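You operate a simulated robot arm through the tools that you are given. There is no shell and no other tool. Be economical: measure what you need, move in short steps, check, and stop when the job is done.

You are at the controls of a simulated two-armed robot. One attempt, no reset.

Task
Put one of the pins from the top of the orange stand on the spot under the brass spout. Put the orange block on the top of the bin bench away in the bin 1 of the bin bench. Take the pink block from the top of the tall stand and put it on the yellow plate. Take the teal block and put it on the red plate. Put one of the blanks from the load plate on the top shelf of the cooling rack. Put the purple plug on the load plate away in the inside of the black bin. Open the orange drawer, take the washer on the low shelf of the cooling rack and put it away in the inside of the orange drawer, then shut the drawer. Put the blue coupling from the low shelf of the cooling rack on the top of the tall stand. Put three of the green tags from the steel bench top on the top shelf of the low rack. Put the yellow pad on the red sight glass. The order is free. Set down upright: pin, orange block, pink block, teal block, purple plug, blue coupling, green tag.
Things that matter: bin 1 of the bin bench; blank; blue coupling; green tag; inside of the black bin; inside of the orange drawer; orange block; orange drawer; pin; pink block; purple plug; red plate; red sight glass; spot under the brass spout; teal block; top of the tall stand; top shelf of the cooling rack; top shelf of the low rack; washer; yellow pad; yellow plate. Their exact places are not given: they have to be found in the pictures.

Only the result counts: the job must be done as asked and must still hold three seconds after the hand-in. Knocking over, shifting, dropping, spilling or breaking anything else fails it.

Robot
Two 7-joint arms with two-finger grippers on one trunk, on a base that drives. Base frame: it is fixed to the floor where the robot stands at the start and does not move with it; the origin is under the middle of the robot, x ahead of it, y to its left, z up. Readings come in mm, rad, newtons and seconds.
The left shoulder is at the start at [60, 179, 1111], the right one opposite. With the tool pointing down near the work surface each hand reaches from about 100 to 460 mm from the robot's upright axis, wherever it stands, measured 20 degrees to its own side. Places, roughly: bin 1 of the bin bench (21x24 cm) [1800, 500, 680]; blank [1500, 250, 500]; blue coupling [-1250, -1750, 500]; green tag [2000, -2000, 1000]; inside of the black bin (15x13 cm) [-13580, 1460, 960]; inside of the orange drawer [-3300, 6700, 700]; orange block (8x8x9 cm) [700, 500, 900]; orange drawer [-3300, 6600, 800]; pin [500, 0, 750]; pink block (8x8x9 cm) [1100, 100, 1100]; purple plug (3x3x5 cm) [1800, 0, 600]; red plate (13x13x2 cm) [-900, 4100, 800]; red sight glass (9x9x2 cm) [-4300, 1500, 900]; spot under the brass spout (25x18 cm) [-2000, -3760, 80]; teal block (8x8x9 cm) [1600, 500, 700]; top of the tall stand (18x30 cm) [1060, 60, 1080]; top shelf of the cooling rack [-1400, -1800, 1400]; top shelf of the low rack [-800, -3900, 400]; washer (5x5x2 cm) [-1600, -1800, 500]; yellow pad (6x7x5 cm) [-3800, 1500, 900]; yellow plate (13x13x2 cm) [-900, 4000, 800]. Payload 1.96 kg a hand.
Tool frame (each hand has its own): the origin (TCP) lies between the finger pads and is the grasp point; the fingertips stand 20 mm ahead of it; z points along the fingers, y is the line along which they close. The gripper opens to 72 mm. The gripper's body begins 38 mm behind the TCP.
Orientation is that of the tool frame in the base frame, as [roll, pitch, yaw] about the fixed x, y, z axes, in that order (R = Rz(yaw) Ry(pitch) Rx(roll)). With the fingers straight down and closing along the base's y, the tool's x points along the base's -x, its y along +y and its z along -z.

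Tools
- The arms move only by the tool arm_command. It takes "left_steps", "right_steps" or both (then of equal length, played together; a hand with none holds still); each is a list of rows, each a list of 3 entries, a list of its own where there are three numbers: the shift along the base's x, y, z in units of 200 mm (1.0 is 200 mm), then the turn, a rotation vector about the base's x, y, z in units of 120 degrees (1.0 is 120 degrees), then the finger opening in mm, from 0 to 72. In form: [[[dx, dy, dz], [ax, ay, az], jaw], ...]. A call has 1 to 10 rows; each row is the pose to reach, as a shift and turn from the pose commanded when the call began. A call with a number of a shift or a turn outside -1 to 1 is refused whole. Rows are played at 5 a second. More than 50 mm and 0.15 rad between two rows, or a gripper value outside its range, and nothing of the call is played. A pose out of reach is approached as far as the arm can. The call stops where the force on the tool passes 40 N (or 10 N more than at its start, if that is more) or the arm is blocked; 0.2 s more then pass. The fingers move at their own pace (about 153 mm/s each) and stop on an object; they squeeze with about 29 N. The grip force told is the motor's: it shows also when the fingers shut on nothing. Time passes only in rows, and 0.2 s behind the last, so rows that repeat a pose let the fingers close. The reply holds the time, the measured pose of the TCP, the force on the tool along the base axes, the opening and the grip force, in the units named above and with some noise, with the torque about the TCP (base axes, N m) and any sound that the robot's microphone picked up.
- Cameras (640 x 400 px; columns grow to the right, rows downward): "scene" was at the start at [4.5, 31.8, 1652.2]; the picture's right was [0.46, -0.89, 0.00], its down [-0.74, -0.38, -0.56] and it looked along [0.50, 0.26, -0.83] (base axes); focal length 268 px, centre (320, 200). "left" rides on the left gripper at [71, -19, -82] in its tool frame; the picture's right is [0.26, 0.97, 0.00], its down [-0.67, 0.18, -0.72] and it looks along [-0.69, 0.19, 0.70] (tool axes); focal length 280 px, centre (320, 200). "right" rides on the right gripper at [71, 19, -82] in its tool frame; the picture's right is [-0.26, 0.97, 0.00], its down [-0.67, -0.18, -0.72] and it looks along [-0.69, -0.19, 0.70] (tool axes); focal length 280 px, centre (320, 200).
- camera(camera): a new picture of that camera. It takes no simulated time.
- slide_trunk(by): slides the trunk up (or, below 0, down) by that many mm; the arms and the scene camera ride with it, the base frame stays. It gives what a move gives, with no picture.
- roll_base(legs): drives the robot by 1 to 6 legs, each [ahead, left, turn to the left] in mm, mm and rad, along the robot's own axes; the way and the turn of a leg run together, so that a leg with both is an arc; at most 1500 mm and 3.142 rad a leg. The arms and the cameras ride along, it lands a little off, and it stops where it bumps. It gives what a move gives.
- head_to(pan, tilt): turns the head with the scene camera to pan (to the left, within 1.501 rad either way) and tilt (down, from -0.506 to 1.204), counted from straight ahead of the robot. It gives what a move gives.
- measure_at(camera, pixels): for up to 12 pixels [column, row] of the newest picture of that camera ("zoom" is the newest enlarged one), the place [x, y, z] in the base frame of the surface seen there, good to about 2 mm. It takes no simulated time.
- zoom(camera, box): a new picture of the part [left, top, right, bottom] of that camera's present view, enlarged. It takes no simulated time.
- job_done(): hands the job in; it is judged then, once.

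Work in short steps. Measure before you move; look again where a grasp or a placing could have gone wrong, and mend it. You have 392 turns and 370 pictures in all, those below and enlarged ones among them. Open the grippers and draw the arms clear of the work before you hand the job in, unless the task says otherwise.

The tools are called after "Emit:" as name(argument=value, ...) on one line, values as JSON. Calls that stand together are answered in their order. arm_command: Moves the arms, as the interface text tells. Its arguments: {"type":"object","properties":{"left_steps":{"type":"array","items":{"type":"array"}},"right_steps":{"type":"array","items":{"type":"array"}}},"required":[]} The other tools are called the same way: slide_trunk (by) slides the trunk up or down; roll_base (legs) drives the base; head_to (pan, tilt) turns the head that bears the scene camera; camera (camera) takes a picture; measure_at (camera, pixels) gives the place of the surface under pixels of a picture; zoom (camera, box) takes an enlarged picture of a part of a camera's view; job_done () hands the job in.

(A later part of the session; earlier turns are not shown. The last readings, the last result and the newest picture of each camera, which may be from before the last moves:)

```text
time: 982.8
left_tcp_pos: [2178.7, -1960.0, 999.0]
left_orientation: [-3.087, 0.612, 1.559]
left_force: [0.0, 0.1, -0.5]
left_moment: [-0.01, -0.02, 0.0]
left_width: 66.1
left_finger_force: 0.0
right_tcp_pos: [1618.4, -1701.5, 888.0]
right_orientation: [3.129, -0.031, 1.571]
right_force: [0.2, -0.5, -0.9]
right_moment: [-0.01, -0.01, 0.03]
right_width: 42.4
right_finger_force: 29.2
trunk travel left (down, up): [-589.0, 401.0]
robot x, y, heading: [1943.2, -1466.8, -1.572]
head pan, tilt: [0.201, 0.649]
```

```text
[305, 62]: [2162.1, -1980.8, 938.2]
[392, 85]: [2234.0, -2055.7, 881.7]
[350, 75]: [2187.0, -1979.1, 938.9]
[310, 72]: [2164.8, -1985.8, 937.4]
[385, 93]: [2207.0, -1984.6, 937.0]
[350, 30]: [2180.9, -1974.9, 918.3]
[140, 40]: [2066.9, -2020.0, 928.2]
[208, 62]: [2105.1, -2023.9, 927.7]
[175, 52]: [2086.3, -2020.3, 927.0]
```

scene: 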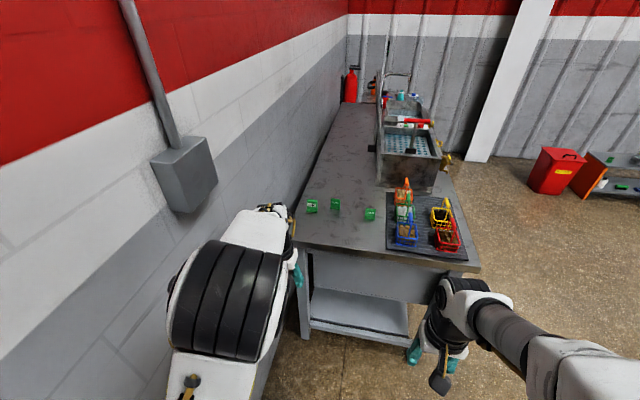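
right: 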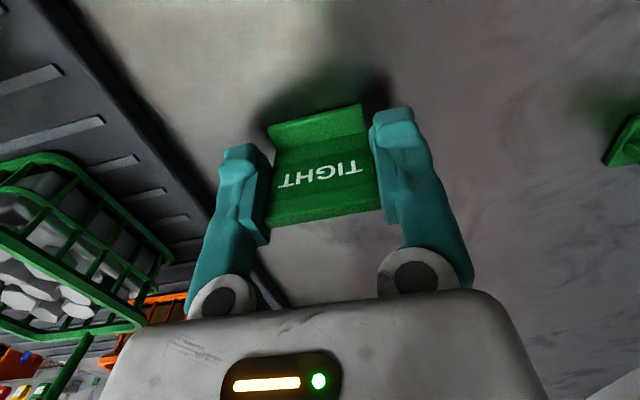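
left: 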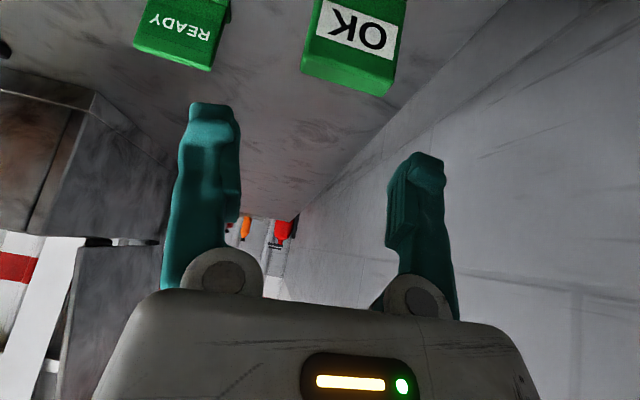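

The OK tag is larger and different; I'll take the matching READY tag: centre (2086,−2024), top 928. Move the left hand over it (rising along its reach limit).

Emit:
arm_command(left_steps=[[[-0.12, 0, 0.1], [0, 0, 0], 66], [[-0.24, -0.05, 0.2], [0, 0, 0], 66], [[-0.36, -0.15, 0.28], [0, 0, 0], 66], [[-0.46, -0.25, 0.32], [0, 0, 0], 66], [[-0.46, -0.32, 0.34], [0, 0, 0], 66]])

Emit:
camera(camera="left")

```text
time: 984.0
left_tcp_pos: [2086.5, -2025.1, 1066.9]
left_orientation: [-3.088, 0.612, 1.561]
left_force: [-1.4, -0.5, -0.1]
left_moment: [0.01, 0.02, 0.0]
left_width: 66.1
left_finger_force: 0.0
right_tcp_pos: [1620.2, -1701.1, 888.5]
right_orientation: [3.127, -0.032, 1.571]
right_force: [0.1, -1.0, -0.9]
right_moment: [0.01, 0.0, 0.01]
right_width: 42.3
right_finger_force: 29.0
trunk travel left (down, up): [-589.0, 401.0]
robot x, y, heading: [1947.9, -1464.8, -1.575]
head pan, tilt: [0.201, 0.649]
```

```text
145 pictures are left
```

left: 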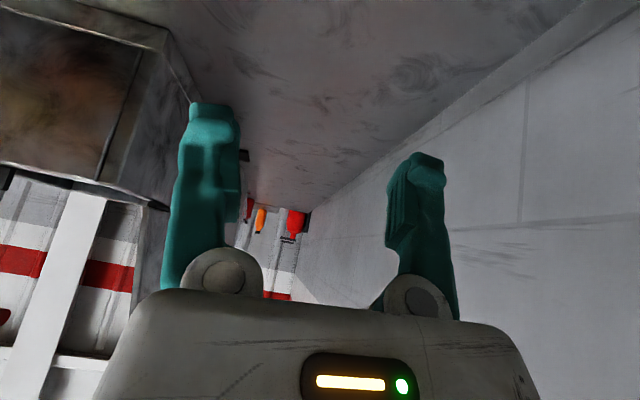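

Reached. Lower the trunk 95 and look.

Emit:
slide_trunk(by=-95)

Emit:
camera(camera="left")

```text
time: 985.3
left_tcp_pos: [2086.4, -2023.5, 973.7]
left_orientation: [-3.088, 0.612, 1.558]
left_force: [0.4, 0.6, -0.5]
left_moment: [-0.02, 0.02, 0.01]
left_width: 66.1
left_finger_force: 0.1
right_tcp_pos: [1618.8, -1700.6, 792.2]
right_orientation: [3.128, -0.032, 1.57]
right_force: [0.0, -0.2, -0.6]
right_moment: [-0.01, -0.02, -0.01]
right_width: 42.1
right_finger_force: 28.7
trunk travel left (down, up): [-494.0, 496.0]
robot x, y, heading: [1944.1, -1467.2, -1.578]
head pan, tilt: [0.201, 0.649]
```

```text
144 pictures are left
```

left: 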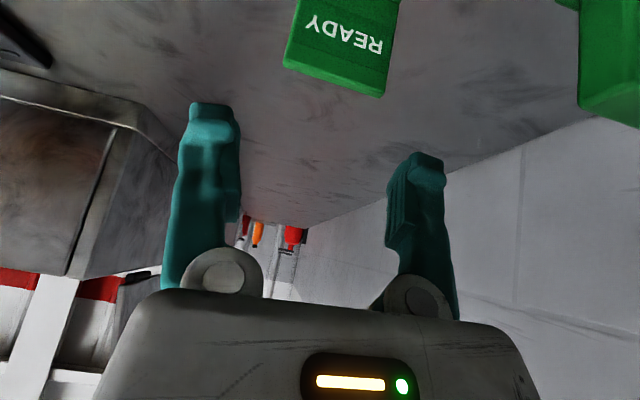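

Centred. Lower 60 and close.

Emit:
slide_trunk(by=-59)

Emit:
arm_command(left_steps=[[[0, 0, 0], [0, 0, 0], 30], [[0, 0, 0], [0, 0, 0], 0], [[0, 0, 0], [0, 0, 0], 0], [[0, 0, 0], [0, 0, 0], 0]])

Emit:
camera(camera="left")

```text
time: 986.3
left_tcp_pos: [2086.5, -2022.9, 912.6]
left_orientation: [-3.087, 0.613, 1.559]
left_force: [-0.3, 0.0, -0.9]
left_moment: [0.01, 0.02, 0.03]
left_width: 65.8
left_finger_force: 0.1
right_tcp_pos: [1619.7, -1700.7, 733.4]
right_orientation: [3.128, -0.03, 1.572]
right_force: [0.2, 0.2, -0.7]
right_moment: [0.02, -0.04, 0.01]
right_width: 42.4
right_finger_force: 29.3
trunk travel left (down, up): [-435.0, 555.0]
robot x, y, heading: [1946.1, -1466.2, -1.578]
head pan, tilt: [0.201, 0.649]
```

```text
time: 987.3
left_tcp_pos: [2086.0, -2022.7, 913.9]
left_orientation: [-3.087, 0.611, 1.559]
left_force: [-0.6, -0.1, 0.4]
left_moment: [-0.01, 0.0, 0.02]
left_width: 41.9
left_finger_force: 28.9
right_tcp_pos: [1618.9, -1700.7, 732.8]
right_orientation: [3.127, -0.031, 1.572]
right_force: [0.4, -0.2, -0.3]
right_moment: [0.01, -0.04, -0.03]
right_width: 42.5
right_finger_force: 28.6
trunk travel left (down, up): [-435.0, 555.0]
robot x, y, heading: [1945.1, -1465.6, -1.579]
head pan, tilt: [0.201, 0.649]
```

```text
143 pictures are left
```

left: 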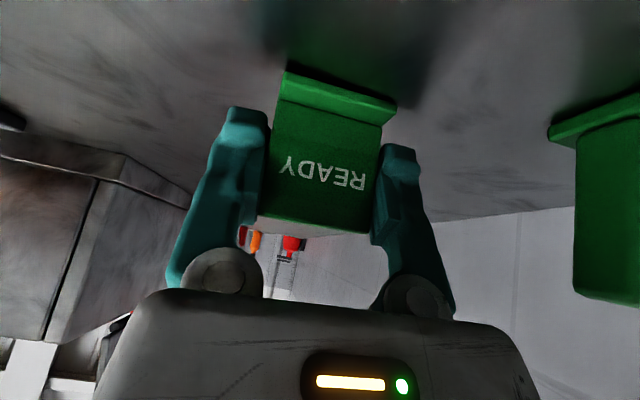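

Both tags held. Lift, back out, and drive to the low rack.

Emit:
slide_trunk(by=150)

Emit:
roll_base(legs=[[-470, 0, 0.008], [0, -1080, 0], [0, -1080, 0], [980, 0, 0], [980, 0, 0]])

Emit:
head_to(pan=0.0, tilt=0.6)

Emit:
camera(camera="scene")

```text
time: 989.0
left_tcp_pos: [2086.2, -2023.0, 1062.8]
left_orientation: [-3.089, 0.61, 1.558]
left_force: [0.3, -0.7, -0.5]
left_moment: [0.0, 0.02, 0.01]
left_width: 41.3
left_finger_force: 29.2
right_tcp_pos: [1618.6, -1700.9, 885.0]
right_orientation: [3.128, -0.031, 1.571]
right_force: [0.2, -0.1, -0.5]
right_moment: [0.0, 0.0, -0.02]
right_width: 42.3
right_finger_force: 29.0
trunk travel left (down, up): [-585.0, 405.0]
robot x, y, heading: [1947.3, -1464.3, -1.578]
head pan, tilt: [0.201, 0.649]
```

```text
time: 1011.6
left_tcp_pos: [-113.4, -3497.1, 1063.0]
left_orientation: [-3.088, 0.611, 1.555]
left_force: [0.0, -1.1, 0.6]
left_moment: [-0.01, 0.02, 0.0]
left_width: 41.2
left_finger_force: 28.6
right_tcp_pos: [-578.8, -3171.9, 883.0]
right_orientation: [3.129, -0.031, 1.564]
right_force: [0.2, -0.3, -0.2]
right_moment: [0.02, -0.02, 0.0]
right_width: 42.5
right_finger_force: 29.0
trunk travel left (down, up): [-585.0, 405.0]
robot x, y, heading: [-250.2, -2938.9, -1.581]
head pan, tilt: [0.201, 0.649]
```

```text
time: 1012.4
left_tcp_pos: [-113.3, -3494.9, 1063.6]
left_orientation: [-3.087, 0.611, 1.554]
left_force: [-0.5, -0.1, 0.8]
left_moment: [-0.03, -0.05, 0.0]
left_width: 41.0
left_finger_force: 28.9
right_tcp_pos: [-579.5, -3171.4, 883.2]
right_orientation: [3.129, -0.033, 1.564]
right_force: [0.0, -0.4, -0.5]
right_moment: [-0.01, -0.02, 0.01]
right_width: 42.2
right_finger_force: 29.0
trunk travel left (down, up): [-585.0, 405.0]
robot x, y, heading: [-248.4, -2937.9, -1.582]
head pan, tilt: [0.0, 0.6]
```

```text
142 pictures are left
```

scene: 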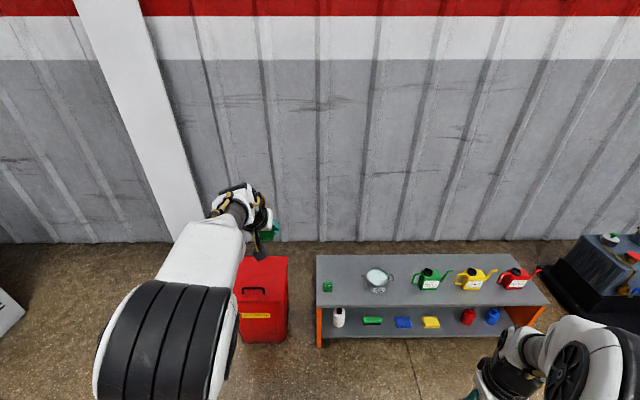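

The left grip reads 41.0 and shrinking; check it.

Emit:
camera(camera="left")

```text
141 pictures are left
```

left: 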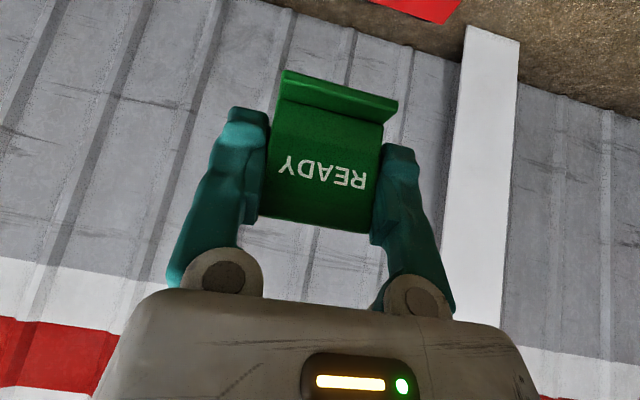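

Fine so far. Lower the trunk fully, shift right, then drive in for the left tag at ≈(−400,−3840).

Emit:
slide_trunk(by=-400)

Emit:
slide_trunk(by=-180)

Emit:
roll_base(legs=[[0, -288, 0.01], [340, 0, 0]])

Emit:
camera(camera="left")

Emit:
camera(camera="scene")

```text
time: 1016.2
left_tcp_pos: [-112.5, -3495.5, 663.1]
left_orientation: [-3.089, 0.613, 1.554]
left_force: [0.5, 1.4, -0.4]
left_moment: [0.02, 0.04, 0.0]
left_width: 40.7
left_finger_force: 29.2
right_tcp_pos: [-578.7, -3171.0, 482.9]
right_orientation: [3.127, -0.03, 1.566]
right_force: [-0.4, -0.4, 0.1]
right_moment: [0.0, -0.02, 0.01]
right_width: 42.5
right_finger_force: 29.8
trunk travel left (down, up): [-185.0, 805.0]
robot x, y, heading: [-254.1, -2939.9, -1.586]
head pan, tilt: [0.0, 0.6]
```

```text
time: 1018.2
left_tcp_pos: [-112.1, -3497.2, 483.7]
left_orientation: [-3.086, 0.611, 1.555]
left_force: [0.0, 0.0, 0.2]
left_moment: [0.02, -0.01, -0.04]
left_width: 40.9
left_finger_force: 29.0
right_tcp_pos: [-578.5, -3171.1, 303.5]
right_orientation: [3.129, -0.032, 1.566]
right_force: [-0.6, 0.1, 0.2]
right_moment: [0.01, 0.03, -0.05]
right_width: 42.3
right_finger_force: 28.8
trunk travel left (down, up): [-5.0, 985.0]
robot x, y, heading: [-251.8, -2937.3, -1.579]
head pan, tilt: [0.0, 0.6]
```

```text
time: 1022.0
left_tcp_pos: [-393.5, -3834.8, 482.9]
left_orientation: [-3.088, 0.611, 1.567]
left_force: [-0.6, -0.5, -0.8]
left_moment: [0.0, -0.01, 0.0]
left_width: 40.5
left_finger_force: 28.7
right_tcp_pos: [-863.0, -3513.7, 303.4]
right_orientation: [3.128, -0.029, 1.578]
right_force: [-0.1, 0.3, -1.3]
right_moment: [0.01, 0.02, 0.0]
right_width: 42.5
right_finger_force: 29.1
trunk travel left (down, up): [-5.0, 985.0]
robot x, y, heading: [-540.8, -3277.1, -1.573]
head pan, tilt: [0.0, 0.6]
```

```text
140 pictures are left
```

left: 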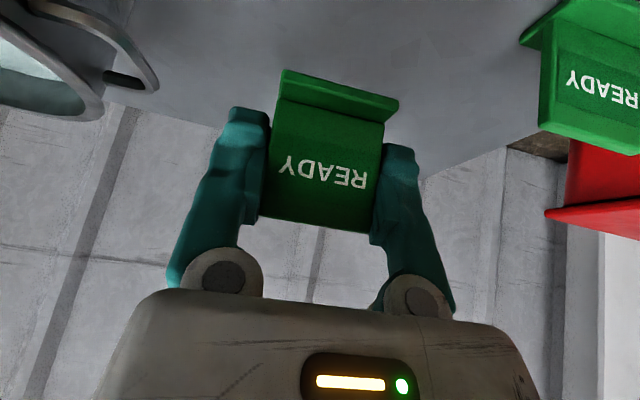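

```text
139 pictures are left
```

scene: 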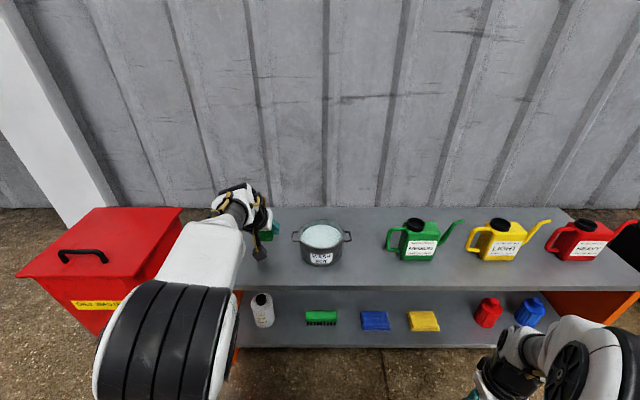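

Lower the hand 44 mm while drawing back 22 mm to stay within reach.

Emit:
arm_command(left_steps=[[[0, 0.04, -0.06], [0, 0, 0], 0], [[0, 0.08, -0.13], [0, 0, 0], 0], [[0, 0.11, -0.2], [0, 0, 0], 0], [[0, 0.11, -0.23], [0, 0, 0], 0]])

```text
time: 1023.0
left_tcp_pos: [-393.1, -3812.2, 436.9]
left_orientation: [-3.089, 0.611, 1.567]
left_force: [0.6, -0.2, 0.1]
left_moment: [0.04, 0.0, 0.04]
left_width: 40.7
left_finger_force: 29.1
right_tcp_pos: [-863.7, -3515.2, 302.4]
right_orientation: [3.128, -0.032, 1.577]
right_force: [0.7, -0.4, 0.2]
right_moment: [-0.02, 0.0, 0.01]
right_width: 42.4
right_finger_force: 29.1
trunk travel left (down, up): [-5.0, 985.0]
robot x, y, heading: [-538.9, -3278.5, -1.57]
head pan, tilt: [0.0, 0.6]
```

Emit:
arm_command(left_steps=[[[0, 0, -0.01], [0, 0, 0], 0], [[0, 0, -0.02], [0, 0, 0], 0], [[0, 0, -0.03], [0, 0, 0], 0]])

Emit:
camera(camera="left")

```text
time: 1023.8
left_tcp_pos: [-393.0, -3812.4, 433.1]
left_orientation: [-3.088, 0.616, 1.566]
left_force: [-0.4, -0.1, 11.1]
left_moment: [-0.17, -0.2, -0.04]
left_width: 40.5
left_finger_force: 29.0
right_tcp_pos: [-863.1, -3514.0, 303.7]
right_orientation: [3.125, -0.031, 1.579]
right_force: [-0.1, 0.7, -0.6]
right_moment: [0.01, 0.04, 0.03]
right_width: 42.1
right_finger_force: 28.6
trunk travel left (down, up): [-5.0, 985.0]
robot x, y, heading: [-537.0, -3279.2, -1.572]
head pan, tilt: [0.0, 0.6]
```

```text
138 pictures are left
```

left: 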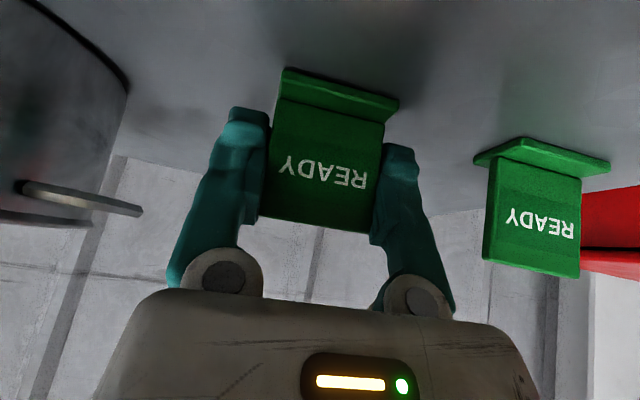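

Contact. Release and withdraw along the tool axis.

Emit:
arm_command(left_steps=[[[0, 0, 0.01], [0, 0, 0], 0], [[0, 0, 0.01], [0, 0, 0], 50], [[0, 0, 0.01], [0, 0, 0], 56], [[0, 0, 0.01], [0, 0, 0], 56], [[0, 0.08, 0.13], [0, 0, 0], 56], [[0, 0.2, 0.3], [0, 0, 0], 56], [[0, 0.3, 0.45], [0, 0, 0], 56]])

Emit:
camera(camera="left")

```text
time: 1025.4
left_tcp_pos: [-393.5, -3751.7, 521.9]
left_orientation: [-3.089, 0.611, 1.566]
left_force: [-0.2, 0.7, 0.5]
left_moment: [0.01, 0.0, -0.01]
left_width: 56.2
left_finger_force: 0.1
right_tcp_pos: [-863.5, -3514.6, 304.0]
right_orientation: [3.127, -0.032, 1.578]
right_force: [-0.7, -0.9, -0.2]
right_moment: [0.03, -0.01, 0.0]
right_width: 42.0
right_finger_force: 29.2
trunk travel left (down, up): [-5.0, 985.0]
robot x, y, heading: [-543.8, -3277.3, -1.57]
head pan, tilt: [0.0, 0.6]
```

```text
137 pictures are left
```

left: 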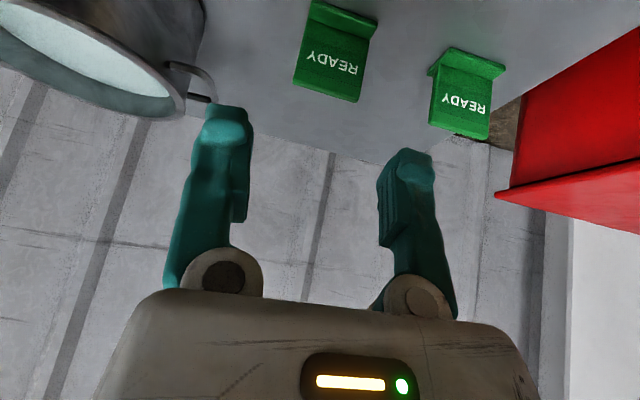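

Both READY tags stand. Now the right hand's tag: target (−645,−3935) in the gap behind, between pot and green can. Raise the trunk 250, drive ahead 120, extend the right hand high.

Emit:
slide_trunk(by=270)

Emit:
roll_base(legs=[[125, 0, 0]])

Emit:
arm_command(right_steps=[[[0.2, 0, 0.05], [0, 0, 0], 0], [[0.4, -0.1, 0.1], [0, 0, 0], 0], [[0.55, -0.25, 0.15], [0, 0, 0], 0], [[0.7, -0.42, 0.2], [0, 0, 0], 0], [[0.85, -0.6, 0.2], [0, 0, 0], 0], [[1.0, -0.75, 0.2], [0, 0, 0], 0], [[1.0, -0.95, 0.2], [0, 0, 0], 0]])

Emit:
camera(camera="right")

Emit:
camera(camera="scene")

```text
time: 1028.2
left_tcp_pos: [-394.0, -3752.5, 793.3]
left_orientation: [-3.088, 0.611, 1.567]
left_force: [-0.5, 0.0, 0.1]
left_moment: [0.0, -0.01, -0.01]
left_width: 56.0
left_finger_force: 0.1
right_tcp_pos: [-863.1, -3516.1, 573.9]
right_orientation: [3.129, -0.032, 1.578]
right_force: [0.1, 0.6, 0.1]
right_moment: [0.0, -0.01, 0.0]
right_width: 42.5
right_finger_force: 28.6
trunk travel left (down, up): [-275.0, 715.0]
robot x, y, heading: [-538.6, -3277.5, -1.567]
head pan, tilt: [0.0, 0.6]
```

```text
time: 1029.4
left_tcp_pos: [-393.1, -3877.5, 791.8]
left_orientation: [-3.088, 0.611, 1.568]
left_force: [1.0, 0.0, -0.3]
left_moment: [0.0, -0.02, -0.02]
left_width: 56.0
left_finger_force: 0.1
right_tcp_pos: [-863.6, -3641.4, 573.2]
right_orientation: [3.128, -0.031, 1.579]
right_force: [0.1, 0.3, -0.6]
right_moment: [0.02, 0.01, -0.01]
right_width: 42.6
right_finger_force: 29.2
trunk travel left (down, up): [-275.0, 715.0]
robot x, y, heading: [-536.4, -3403.6, -1.564]
head pan, tilt: [0.0, 0.6]
```

```text
time: 1031.0
left_tcp_pos: [-393.3, -3878.9, 791.9]
left_orientation: [-3.087, 0.611, 1.566]
left_force: [0.7, 0.0, -0.2]
left_moment: [-0.06, 0.0, 0.02]
left_width: 55.7
left_finger_force: 0.0
right_tcp_pos: [-663.1, -3831.1, 612.8]
right_orientation: [3.128, -0.033, 1.58]
right_force: [-0.4, -0.5, -0.2]
right_moment: [-0.02, -0.01, 0.0]
right_width: 42.5
right_finger_force: 28.7
right hand out of reach, approached as far as the arm can: row 1, 2
trunk travel left (down, up): [-275.0, 715.0]
robot x, y, heading: [-538.6, -3407.3, -1.567]
head pan, tilt: [0.0, 0.6]
```

```text
136 pictures are left
```

right: 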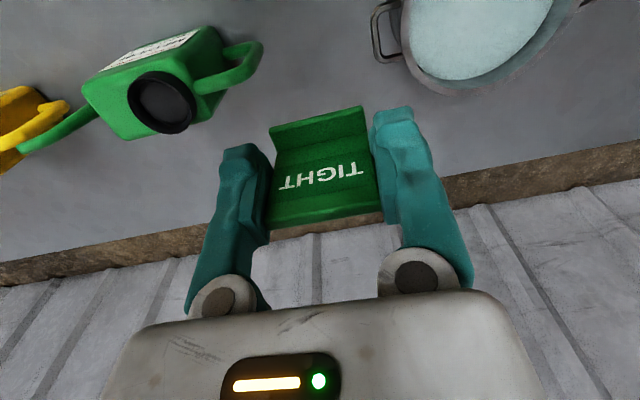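

```text
135 pictures are left
```

scene: 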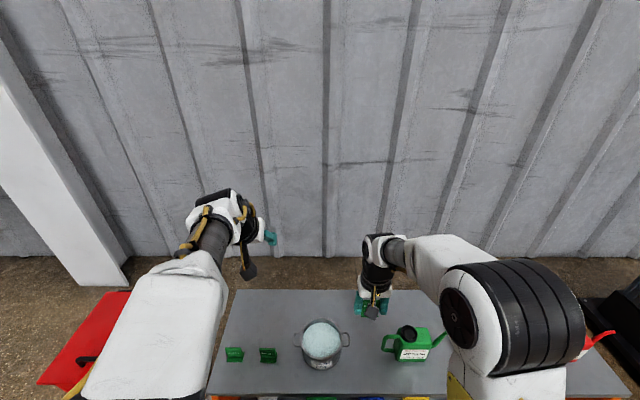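

Emit:
measure_at(camera="right", pixels=[[375, 45], [420, 85], [262, 55], [190, 120], [160, 130], [300, 225], [420, 150], [300, 60], [330, 300], [240, 170]])

```text
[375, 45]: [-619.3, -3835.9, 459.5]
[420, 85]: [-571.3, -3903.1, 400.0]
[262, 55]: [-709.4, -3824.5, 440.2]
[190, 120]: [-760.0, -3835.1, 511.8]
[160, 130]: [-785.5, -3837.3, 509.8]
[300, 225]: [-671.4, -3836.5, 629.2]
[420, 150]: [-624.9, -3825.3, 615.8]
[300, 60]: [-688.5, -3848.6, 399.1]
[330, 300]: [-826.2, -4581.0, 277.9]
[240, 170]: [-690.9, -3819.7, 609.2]
```

Move 94 mm further back, then lower to z≈437.

Emit:
arm_command(right_steps=[[[0, -0.2, 0], [0, 0, 0], 0], [[0, -0.4, 0], [0, 0, 0], 0], [[0, -0.47, -0.1], [0, 0, 0], 0], [[0, -0.47, -0.3], [0, 0, 0], 0], [[0, -0.47, -0.5], [0, 0, 0], 0], [[0, -0.47, -0.7], [0, 0, 0], 0], [[0, -0.47, -0.82], [0, 0, 0], 0], [[0, -0.47, -0.87], [0, 0, 0], 0]])

Emit:
camera(camera="right")

```text
time: 1032.8
left_tcp_pos: [-394.0, -3877.8, 791.3]
left_orientation: [-3.088, 0.612, 1.568]
left_force: [0.0, -0.4, 0.2]
left_moment: [0.02, 0.03, 0.04]
left_width: 55.9
left_finger_force: 0.1
right_tcp_pos: [-663.4, -3924.1, 438.4]
right_orientation: [3.126, -0.031, 1.579]
right_force: [0.2, 0.0, 1.0]
right_moment: [-0.01, 0.02, 0.0]
right_width: 42.2
right_finger_force: 28.9
right hand out of reach, approached as far as the arm can: row 2, 3
trunk travel left (down, up): [-275.0, 715.0]
robot x, y, heading: [-538.3, -3401.4, -1.57]
head pan, tilt: [0.0, 0.6]
```

```text
134 pictures are left
```

right: 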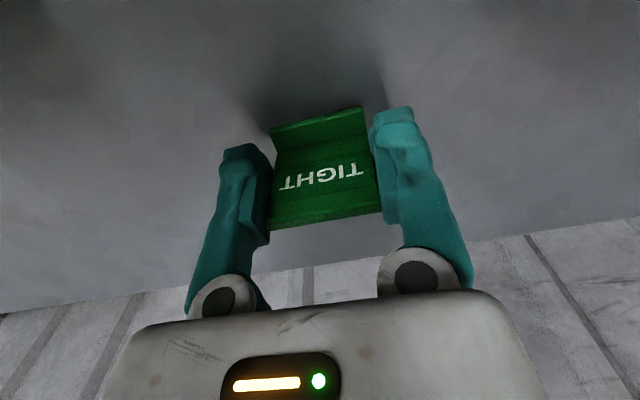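

Emit:
arm_command(right_steps=[[[0, 0, -0.015], [0, 0, 0], 0], [[0, 0, -0.03], [0, 0, 0], 0], [[0, 0, -0.04], [0, 0, 0], 0]])

```text
time: 1033.6
left_tcp_pos: [-393.0, -3877.3, 793.0]
left_orientation: [-3.089, 0.613, 1.567]
left_force: [0.0, -1.0, -0.2]
left_moment: [-0.04, 0.01, -0.01]
left_width: 56.0
left_finger_force: 0.0
right_tcp_pos: [-664.2, -3926.2, 433.2]
right_orientation: [3.127, -0.029, 1.579]
right_force: [0.9, 2.5, 13.0]
right_moment: [0.05, 0.3, -0.06]
right_width: 42.8
right_finger_force: 28.9
trunk travel left (down, up): [-275.0, 715.0]
robot x, y, heading: [-539.0, -3403.1, -1.567]
head pan, tilt: [0.0, 0.6]
```

Contact. Release and rise straight up, then retract.

Emit:
arm_command(right_steps=[[[0, 0, 0.01], [0, 0, 0], 0], [[0, 0, 0.01], [0, 0, 0], 50], [[0, 0, 0.01], [0, 0, 0], 58], [[0, 0, 0.1], [0, 0, 0], 58], [[0, 0, 0.3], [0, 0, 0], 58], [[0, 0, 0.5], [0, 0, 0], 58], [[0, 0.1, 0.7], [0, 0, 0], 58], [[0, 0.25, 0.85], [0, 0, 0], 58], [[0, 0.4, 0.95], [0, 0, 0], 58]])

Emit:
camera(camera="right")

Emit:
camera(camera="scene")

```text
time: 1035.6
left_tcp_pos: [-392.4, -3878.5, 792.1]
left_orientation: [-3.087, 0.612, 1.566]
left_force: [0.1, -0.9, 0.1]
left_moment: [-0.02, 0.02, -0.03]
left_width: 55.9
left_finger_force: 0.1
right_tcp_pos: [-663.7, -3845.2, 621.6]
right_orientation: [3.129, -0.032, 1.58]
right_force: [0.1, 0.5, -0.4]
right_moment: [0.01, 0.03, -0.01]
right_width: 58.0
right_finger_force: 0.0
trunk travel left (down, up): [-275.0, 715.0]
robot x, y, heading: [-539.5, -3403.8, -1.569]
head pan, tilt: [0.0, 0.6]
```

```text
133 pictures are left
```

right: 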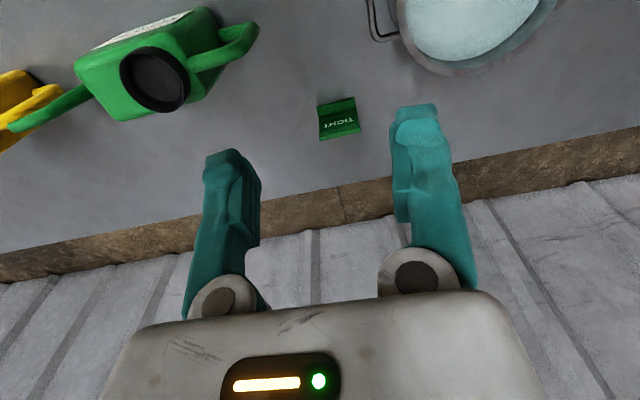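

```text
132 pictures are left
```

scene: 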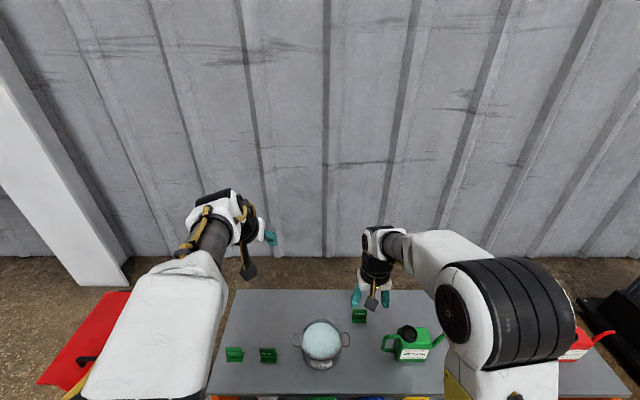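

All three tags stand on the low rack. Last: the blue coupling. Drive to the front of the cooling rack's east end.

Emit:
arm_command(right_steps=[[[0, 0.2, 0], [0, 0, 0], 58], [[0, 0.4, 0], [0, 0, 0], 58], [[0, 0.6, 0], [0, 0, 0], 58]])

Emit:
roll_base(legs=[[-450, 0, 0], [0, 400, 0], [-950, 0, 0], [-950, 0, 0], [0, -650, 0]])

Emit:
head_to(pan=-0.3, tilt=0.5)

Emit:
camera(camera="scene")

```text
time: 1036.4
left_tcp_pos: [-392.6, -3878.1, 791.6]
left_orientation: [-3.085, 0.612, 1.567]
left_force: [0.0, -0.7, 0.4]
left_moment: [0.0, -0.01, 0.02]
left_width: 55.9
left_finger_force: 0.0
right_tcp_pos: [-664.5, -3723.0, 621.6]
right_orientation: [3.129, -0.031, 1.579]
right_force: [0.0, -0.1, -0.5]
right_moment: [0.01, 0.02, 0.01]
right_width: 58.2
right_finger_force: 0.0
trunk travel left (down, up): [-275.0, 715.0]
robot x, y, heading: [-537.0, -3403.6, -1.569]
head pan, tilt: [0.0, 0.6]
```

```text
time: 1053.7
left_tcp_pos: [-660.1, -1522.1, 791.9]
left_orientation: [-3.085, 0.611, 1.578]
left_force: [0.3, -0.1, -0.6]
left_moment: [0.0, 0.04, 0.0]
left_width: 56.0
left_finger_force: 0.0
right_tcp_pos: [-933.6, -1370.8, 621.0]
right_orientation: [3.128, -0.033, 1.59]
right_force: [0.2, 0.8, 0.3]
right_moment: [0.01, 0.0, 0.0]
right_width: 58.0
right_finger_force: 0.0
trunk travel left (down, up): [-275.0, 715.0]
robot x, y, heading: [-809.8, -1051.6, -1.557]
head pan, tilt: [0.0, 0.6]
```

```text
time: 1054.5
left_tcp_pos: [-661.4, -1521.3, 792.5]
left_orientation: [-3.088, 0.61, 1.577]
left_force: [0.5, -0.1, -1.2]
left_moment: [-0.01, 0.03, -0.01]
left_width: 55.7
left_finger_force: 0.0
right_tcp_pos: [-932.8, -1370.1, 620.8]
right_orientation: [3.13, -0.032, 1.59]
right_force: [0.5, -0.7, 0.5]
right_moment: [-0.01, 0.0, 0.0]
right_width: 57.9
right_finger_force: 0.0
trunk travel left (down, up): [-275.0, 715.0]
robot x, y, heading: [-811.7, -1049.6, -1.561]
head pan, tilt: [-0.3, 0.499]
```

```text
131 pictures are left
```

scene: 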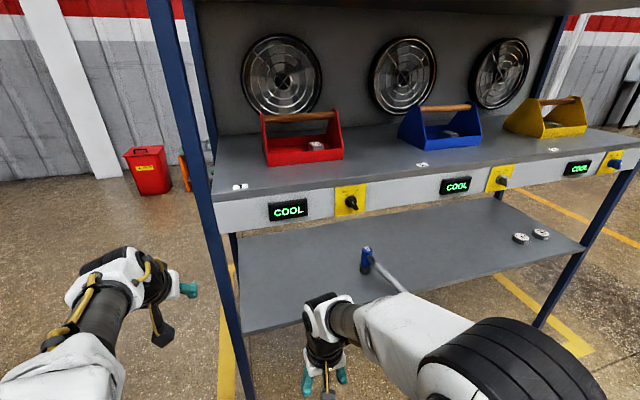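

Emit:
zoom(camera="scene", box=[320, 220, 440, 300])

Emit:
measure_at(camera="scene", pixels=[[367, 250], [363, 265], [370, 268], [378, 266], [390, 278], [400, 288], [260, 330], [240, 315], [330, 215], [330, 195], [365, 220], [215, 245]])

```text
5.00 times, centred on (380, 260) of scene
```

zoom: 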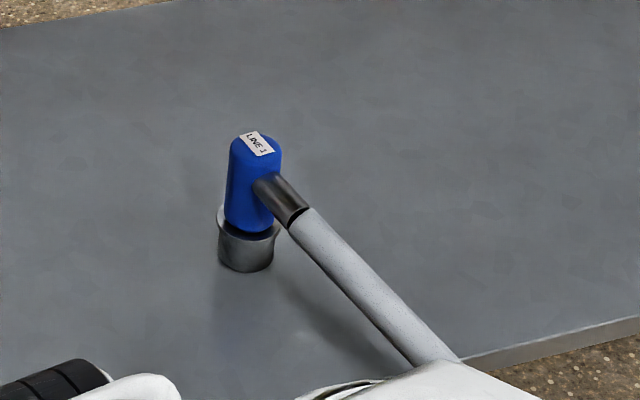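

```text
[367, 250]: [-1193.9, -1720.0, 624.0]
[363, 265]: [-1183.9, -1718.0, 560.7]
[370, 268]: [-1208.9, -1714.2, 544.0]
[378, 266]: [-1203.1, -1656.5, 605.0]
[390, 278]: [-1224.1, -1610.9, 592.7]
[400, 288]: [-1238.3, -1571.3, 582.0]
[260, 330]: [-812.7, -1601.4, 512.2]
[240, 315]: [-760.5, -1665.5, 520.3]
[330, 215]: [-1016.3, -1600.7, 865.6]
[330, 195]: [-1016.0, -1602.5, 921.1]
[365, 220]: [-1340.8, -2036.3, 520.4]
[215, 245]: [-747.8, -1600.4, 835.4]
```

Coupling: body axis ≈(−1194,−1722), z 550–625, hose leaves toward +y at z 605. I'll grip from above-front with the right hand tilted 30°. First tilt and extend it in free space.

Emit:
arm_command(right_steps=[[[0, -0.1, 0.1], [0, 0, 0], 66], [[-0.05, -0.25, 0.2], [-0.06, 0, 0], 66], [[-0.1, -0.38, 0.3], [-0.12, 0, 0], 66], [[-0.15, -0.5, 0.4], [-0.18, 0, 0], 66], [[-0.2, -0.6, 0.4], [-0.24, 0, 0], 66], [[-0.2, -0.6, 0.4], [-0.25, 0, 0], 66]])

Emit:
camera(camera="right")

```text
time: 1055.9
left_tcp_pos: [-659.8, -1521.3, 791.7]
left_orientation: [-3.087, 0.61, 1.578]
left_force: [-0.4, 0.8, -0.9]
left_moment: [-0.01, -0.02, -0.01]
left_width: 56.1
left_finger_force: 0.1
right_tcp_pos: [-971.7, -1491.6, 701.9]
right_orientation: [3.137, 0.492, 1.592]
right_force: [0.2, 1.0, 0.1]
right_moment: [0.01, -0.02, -0.01]
right_width: 65.7
right_finger_force: 0.0
trunk travel left (down, up): [-275.0, 715.0]
robot x, y, heading: [-811.2, -1050.3, -1.561]
head pan, tilt: [-0.3, 0.499]
```

```text
129 pictures are left
```

right: 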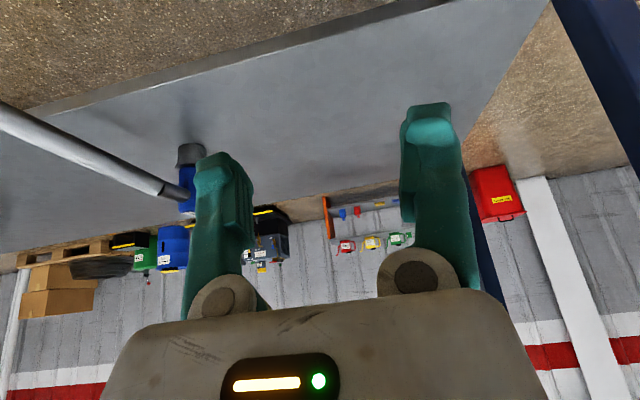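

The left hand must be tucked back so it won't meet the rack. Retract it outward with the tool vertical.

Emit:
arm_command(left_steps=[[[0.1, 0.15, 0], [0.06, 0, 0], 40], [[0.2, 0.3, 0], [0.12, 0, 0], 40], [[0.3, 0.45, 0], [0.18, 0, 0], 40], [[0.4, 0.6, 0.05], [0.24, 0, 0], 40], [[0.5, 0.75, 0.1], [0.292, 0, 0], 40], [[0.6, 0.9, 0.15], [0.292, 0, 0], 40], [[0.7, 1.0, 0.2], [0.292, 0, 0], 40]])

Emit:
arm_command(left_steps=[[[0.15, 0.1, 0.05], [0, 0, 0], 40], [[0.3, 0.25, 0.1], [0, 0, 0], 40], [[0.4, 0.4, 0.1], [0, 0, 0], 40]])

```text
time: 1057.5
left_tcp_pos: [-524.1, -1379.2, 816.9]
left_orientation: [-3.07, 0.013, 1.577]
left_force: [0.2, 0.7, -0.3]
left_moment: [0.04, 0.0, -0.01]
left_width: 39.8
left_finger_force: 0.0
left hand out of reach, approached as far as the arm can: row 4, 5, 6, 7
right_tcp_pos: [-974.3, -1491.3, 702.2]
right_orientation: [3.139, 0.491, 1.593]
right_force: [0.0, -0.7, 0.3]
right_moment: [0.01, 0.0, -0.02]
right_width: 66.1
right_finger_force: 0.2
trunk travel left (down, up): [-275.0, 715.0]
robot x, y, heading: [-810.8, -1048.6, -1.555]
head pan, tilt: [-0.3, 0.499]
```

```text
time: 1058.3
left_tcp_pos: [-430.3, -1326.4, 835.0]
left_orientation: [-3.08, 0.007, 1.577]
left_force: [0.5, 0.4, -0.1]
left_moment: [0.0, 0.03, 0.01]
left_width: 40.0
left_finger_force: 0.2
left hand out of reach, approached as far as the arm can: row 1, 2, 3
right_tcp_pos: [-972.5, -1490.0, 701.7]
right_orientation: [3.138, 0.492, 1.592]
right_force: [-0.6, -1.0, 0.2]
right_moment: [0.05, 0.01, 0.01]
right_width: 66.1
right_finger_force: 0.1
trunk travel left (down, up): [-275.0, 715.0]
robot x, y, heading: [-810.4, -1048.4, -1.556]
head pan, tilt: [-0.3, 0.499]
```

Left is clear. Lower the trunk 88, shift right 220, and look before entering.

Emit:
slide_trunk(by=-88)

Emit:
roll_base(legs=[[0, -222, -0.012]])

Emit:
camera(camera="right")

Emit:
camera(camera="scene")

```text
time: 1059.5
left_tcp_pos: [-430.2, -1325.4, 747.3]
left_orientation: [-3.078, 0.006, 1.579]
left_force: [-0.4, -0.1, 0.2]
left_moment: [0.0, 0.02, -0.04]
left_width: 40.2
left_finger_force: 0.1
right_tcp_pos: [-973.3, -1490.7, 613.7]
right_orientation: [3.137, 0.492, 1.592]
right_force: [-0.2, 0.5, -0.8]
right_moment: [0.0, 0.0, 0.0]
right_width: 66.2
right_finger_force: 0.1
trunk travel left (down, up): [-187.0, 803.0]
robot x, y, heading: [-812.0, -1049.7, -1.557]
head pan, tilt: [-0.3, 0.499]
```

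```text
time: 1061.2
left_tcp_pos: [-655.6, -1331.2, 746.9]
left_orientation: [-3.078, 0.006, 1.567]
left_force: [-0.5, -0.7, 0.6]
left_moment: [0.01, 0.0, 0.01]
left_width: 40.0
left_finger_force: 0.0
right_tcp_pos: [-1199.6, -1490.3, 613.6]
right_orientation: [3.138, 0.491, 1.581]
right_force: [0.7, -0.1, 0.6]
right_moment: [-0.01, 0.03, 0.04]
right_width: 65.9
right_finger_force: 0.1
trunk travel left (down, up): [-187.0, 803.0]
robot x, y, heading: [-1033.0, -1052.7, -1.567]
head pan, tilt: [-0.3, 0.499]
```

```text
128 pictures are left
```

right: 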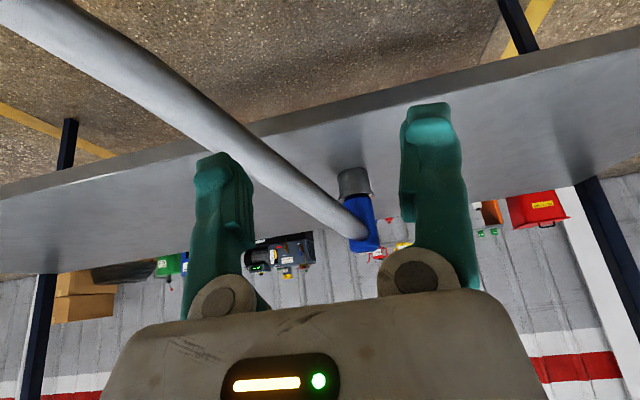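

```text
127 pictures are left
```

scene: 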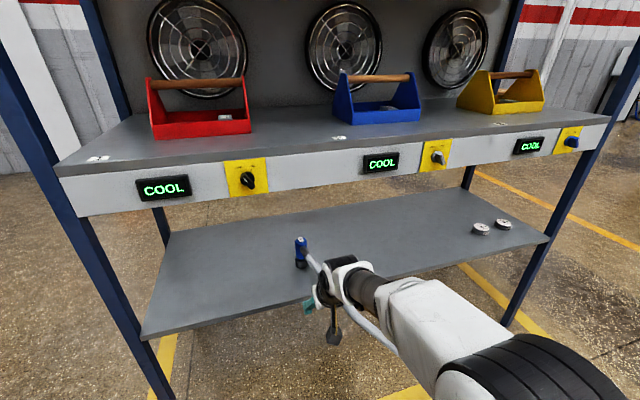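

The hose runs diagonally; I'll enter along its line so it stays between the fingers. Measure hose points near the hand.

Emit:
measure_at(camera="right", pixels=[[340, 225], [310, 205], [280, 178], [250, 150], [215, 120], [180, 95], [140, 70], [360, 230], [355, 185]])

```text
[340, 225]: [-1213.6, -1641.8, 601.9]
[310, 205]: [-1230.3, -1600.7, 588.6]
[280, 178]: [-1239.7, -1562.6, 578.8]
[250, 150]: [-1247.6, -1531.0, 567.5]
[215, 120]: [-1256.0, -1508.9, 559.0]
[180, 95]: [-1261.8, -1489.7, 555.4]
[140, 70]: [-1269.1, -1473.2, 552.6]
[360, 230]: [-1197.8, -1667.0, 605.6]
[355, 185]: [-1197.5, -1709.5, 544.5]
```

Shift right 60 so the hand is over the hose line, then advance diagonally in two stages.

Emit:
roll_base(legs=[[0, -58, 0]])

Emit:
roll_base(legs=[[110, 28, 0]])

Emit:
camera(camera="right")

Emit:
camera(camera="scene")

```text
time: 1062.2
left_tcp_pos: [-714.9, -1332.4, 745.8]
left_orientation: [-3.082, 0.007, 1.565]
left_force: [0.1, 0.3, 0.0]
left_moment: [-0.01, -0.02, -0.03]
left_width: 39.9
left_finger_force: 0.1
right_tcp_pos: [-1257.7, -1490.9, 613.7]
right_orientation: [3.139, 0.492, 1.58]
right_force: [-0.1, 0.4, -0.9]
right_moment: [0.01, -0.01, -0.04]
right_width: 66.1
right_finger_force: 0.1
trunk travel left (down, up): [-187.0, 803.0]
robot x, y, heading: [-1090.7, -1048.8, -1.568]
head pan, tilt: [-0.3, 0.499]
```

```text
time: 1063.4
left_tcp_pos: [-685.7, -1440.9, 746.9]
left_orientation: [-3.08, 0.006, 1.565]
left_force: [-0.1, 0.3, 0.2]
left_moment: [0.01, -0.01, 0.04]
left_width: 40.2
left_finger_force: 0.0
right_tcp_pos: [-1229.3, -1599.3, 613.1]
right_orientation: [3.137, 0.493, 1.581]
right_force: [1.0, -0.2, 0.2]
right_moment: [0.05, 0.0, 0.02]
right_width: 66.0
right_finger_force: 0.1
trunk travel left (down, up): [-187.0, 803.0]
robot x, y, heading: [-1059.8, -1160.4, -1.572]
head pan, tilt: [-0.3, 0.499]
```

```text
126 pictures are left
```

right: 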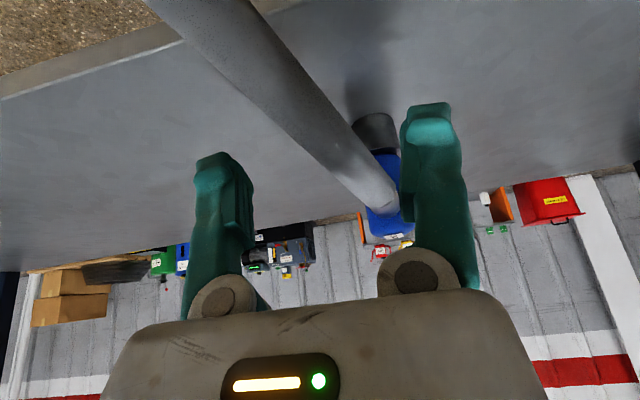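

```text
125 pictures are left
```

scene: 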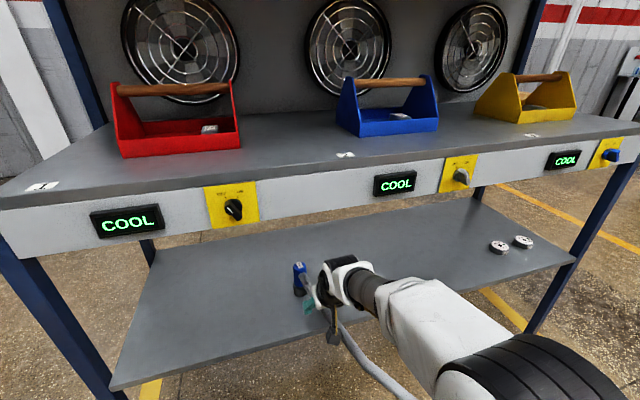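

Check the front panel's lower edge height before the wrist goes under.

Emit:
measure_at(camera="scene", pixels=[[330, 204], [330, 208], [330, 211], [330, 214], [280, 215], [280, 219], [345, 265], [340, 260], [350, 270], [362, 278]])

```text
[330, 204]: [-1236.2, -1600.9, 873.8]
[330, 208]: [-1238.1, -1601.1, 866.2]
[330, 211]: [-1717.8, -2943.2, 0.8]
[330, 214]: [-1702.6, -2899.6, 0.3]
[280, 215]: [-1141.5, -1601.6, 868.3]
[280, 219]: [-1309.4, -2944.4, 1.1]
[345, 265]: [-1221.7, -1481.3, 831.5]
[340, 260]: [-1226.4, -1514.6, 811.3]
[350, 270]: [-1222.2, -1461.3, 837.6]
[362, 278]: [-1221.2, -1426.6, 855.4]
```

Panel bottom z≈862, wrist top ≈835 there: 27 mm clearance. Advance 70 and 24 left.

Emit:
roll_base(legs=[[68, 24, 0]])

Emit:
camera(camera="right")

```text
time: 1064.4
left_tcp_pos: [-662.0, -1510.2, 746.8]
left_orientation: [-3.078, 0.007, 1.565]
left_force: [0.0, -0.5, -0.3]
left_moment: [0.0, 0.01, 0.0]
left_width: 39.9
left_finger_force: 0.1
right_tcp_pos: [-1205.7, -1667.3, 612.7]
right_orientation: [3.138, 0.491, 1.58]
right_force: [0.4, 0.2, -0.3]
right_moment: [0.0, 0.01, 0.03]
right_width: 66.0
right_finger_force: 0.1
trunk travel left (down, up): [-187.0, 803.0]
robot x, y, heading: [-1038.9, -1228.5, -1.572]
head pan, tilt: [-0.3, 0.499]
```

```text
124 pictures are left
```

right: 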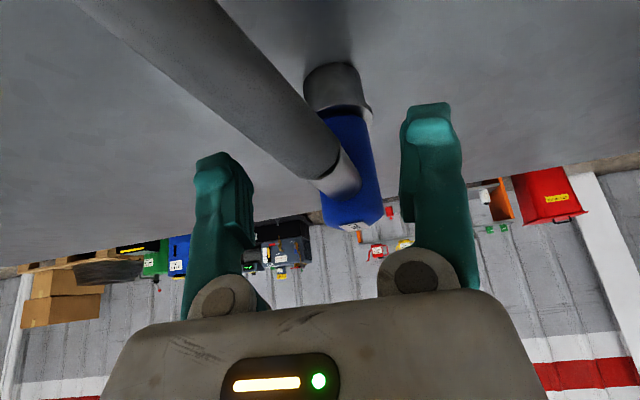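

Advance the last 55 mm, 9 mm left.

Emit:
roll_base(legs=[[55, 9, 0]])

Emit:
camera(camera="right")

```text
time: 1065.4
left_tcp_pos: [-652.3, -1564.2, 746.1]
left_orientation: [-3.08, 0.006, 1.566]
left_force: [0.1, -0.4, 0.8]
left_moment: [-0.04, -0.02, 0.0]
left_width: 40.1
left_finger_force: 0.1
right_tcp_pos: [-1196.4, -1722.8, 614.2]
right_orientation: [3.136, 0.493, 1.579]
right_force: [-0.1, 0.1, 0.2]
right_moment: [-0.02, 0.02, -0.02]
right_width: 66.2
right_finger_force: 0.0
trunk travel left (down, up): [-187.0, 803.0]
robot x, y, heading: [-1032.1, -1283.2, -1.568]
head pan, tilt: [-0.3, 0.499]
```

```text
123 pictures are left
```

right: 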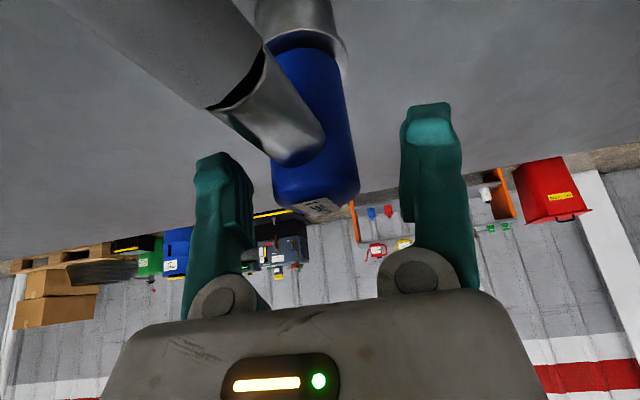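

Emit:
measure_at(camera="right", pixels=[[285, 165], [350, 165], [315, 205], [325, 110], [335, 60], [300, 20], [318, 190]])

```text
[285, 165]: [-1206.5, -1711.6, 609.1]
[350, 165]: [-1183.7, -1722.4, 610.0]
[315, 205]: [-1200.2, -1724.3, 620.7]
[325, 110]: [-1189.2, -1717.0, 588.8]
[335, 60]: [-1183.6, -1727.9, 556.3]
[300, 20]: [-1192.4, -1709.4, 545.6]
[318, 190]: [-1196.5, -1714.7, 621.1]
```

Body centre ≈(−1195,−1731). Ease 8 mm forward, 5 mm down, and close.

Emit:
arm_command(right_steps=[[[0.005, -0.04, -0.025], [0, 0, 0], 66], [[0.005, -0.04, -0.025], [0, 0, 0], 30], [[0.005, -0.04, -0.025], [0, 0, 0], 0], [[0.005, -0.04, -0.025], [0, 0, 0], 0], [[0.005, -0.04, -0.025], [0, 0, 0], 0]])

Emit:
camera(camera="right")

```text
time: 1066.6
left_tcp_pos: [-652.4, -1564.3, 746.2]
left_orientation: [-3.077, 0.008, 1.565]
left_force: [0.2, 0.2, 0.0]
left_moment: [-0.03, 0.01, 0.01]
left_width: 39.9
left_finger_force: 0.1
right_tcp_pos: [-1195.2, -1731.2, 608.6]
right_orientation: [3.138, 0.491, 1.58]
right_force: [-0.7, -0.9, 0.1]
right_moment: [-0.07, 0.02, -0.01]
right_width: 33.6
right_finger_force: 28.6
trunk travel left (down, up): [-187.0, 803.0]
robot x, y, heading: [-1027.3, -1283.1, -1.569]
head pan, tilt: [-0.3, 0.499]
```

```text
122 pictures are left
```

right: 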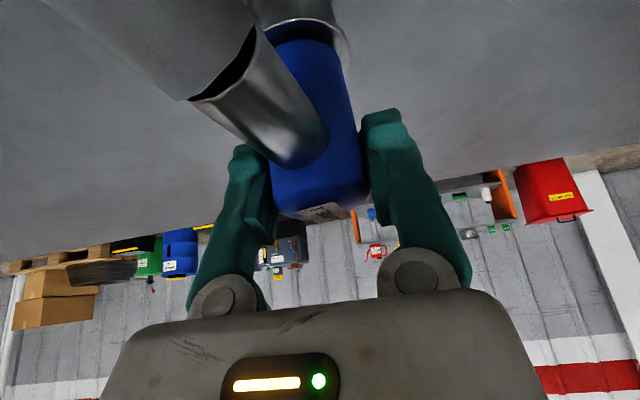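

Gripped (33.6 mm). Lift gently 15 mm and check the load.

Emit:
arm_command(right_steps=[[[0, 0, 0.02], [0, 0, 0], 0], [[0, 0, 0.04], [0, 0, 0], 0], [[0, 0, 0.07], [0, 0, 0], 0]])

Emit:
camera(camera="right")

```text
time: 1067.4
left_tcp_pos: [-651.4, -1564.5, 747.1]
left_orientation: [-3.078, 0.004, 1.565]
left_force: [-0.4, 0.7, -0.4]
left_moment: [0.02, -0.01, 0.0]
left_width: 40.1
left_finger_force: 0.1
right_tcp_pos: [-1195.0, -1731.2, 621.8]
right_orientation: [3.138, 0.491, 1.58]
right_force: [-0.1, -0.7, -3.4]
right_moment: [-0.02, -0.03, -0.01]
right_width: 33.3
right_finger_force: 28.7
trunk travel left (down, up): [-187.0, 803.0]
robot x, y, heading: [-1031.4, -1281.0, -1.566]
head pan, tilt: [-0.3, 0.499]
```

```text
121 pictures are left
```

right: 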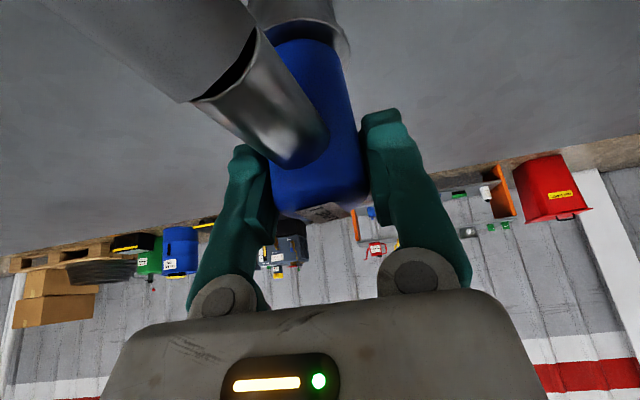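

Lifted (3.4 N). Back out of the rack 320 mm.

Emit:
roll_base(legs=[[-320, 0, 0]])

Emit:
camera(camera="scene")

Emit:
camera(camera="right")

```text
time: 1069.5
left_tcp_pos: [-654.0, -1247.7, 747.5]
left_orientation: [-3.079, 0.007, 1.563]
left_force: [-0.9, -0.8, -0.4]
left_moment: [-0.02, 0.05, -0.01]
left_width: 40.1
left_finger_force: 0.1
right_tcp_pos: [-1196.7, -1413.0, 623.5]
right_orientation: [3.137, 0.491, 1.578]
right_force: [0.1, -0.3, -2.4]
right_moment: [-0.03, 0.0, -0.01]
right_width: 33.6
right_finger_force: 28.7
trunk travel left (down, up): [-187.0, 803.0]
robot x, y, heading: [-1029.0, -967.6, -1.575]
head pan, tilt: [-0.3, 0.499]
```

```text
120 pictures are left
```

scene: 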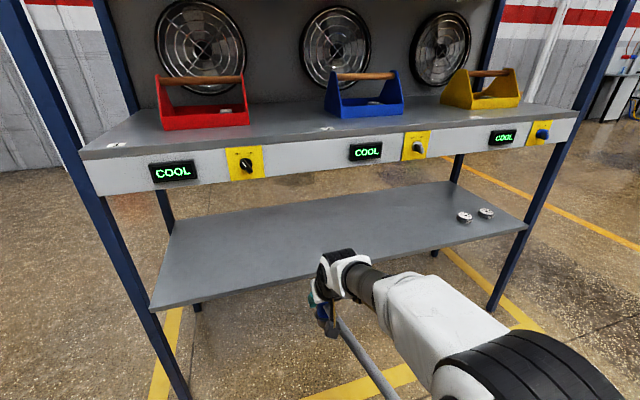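

```text
119 pictures are left
```

right: 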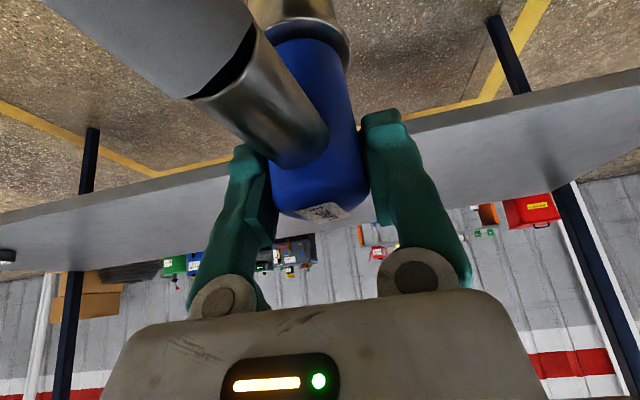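

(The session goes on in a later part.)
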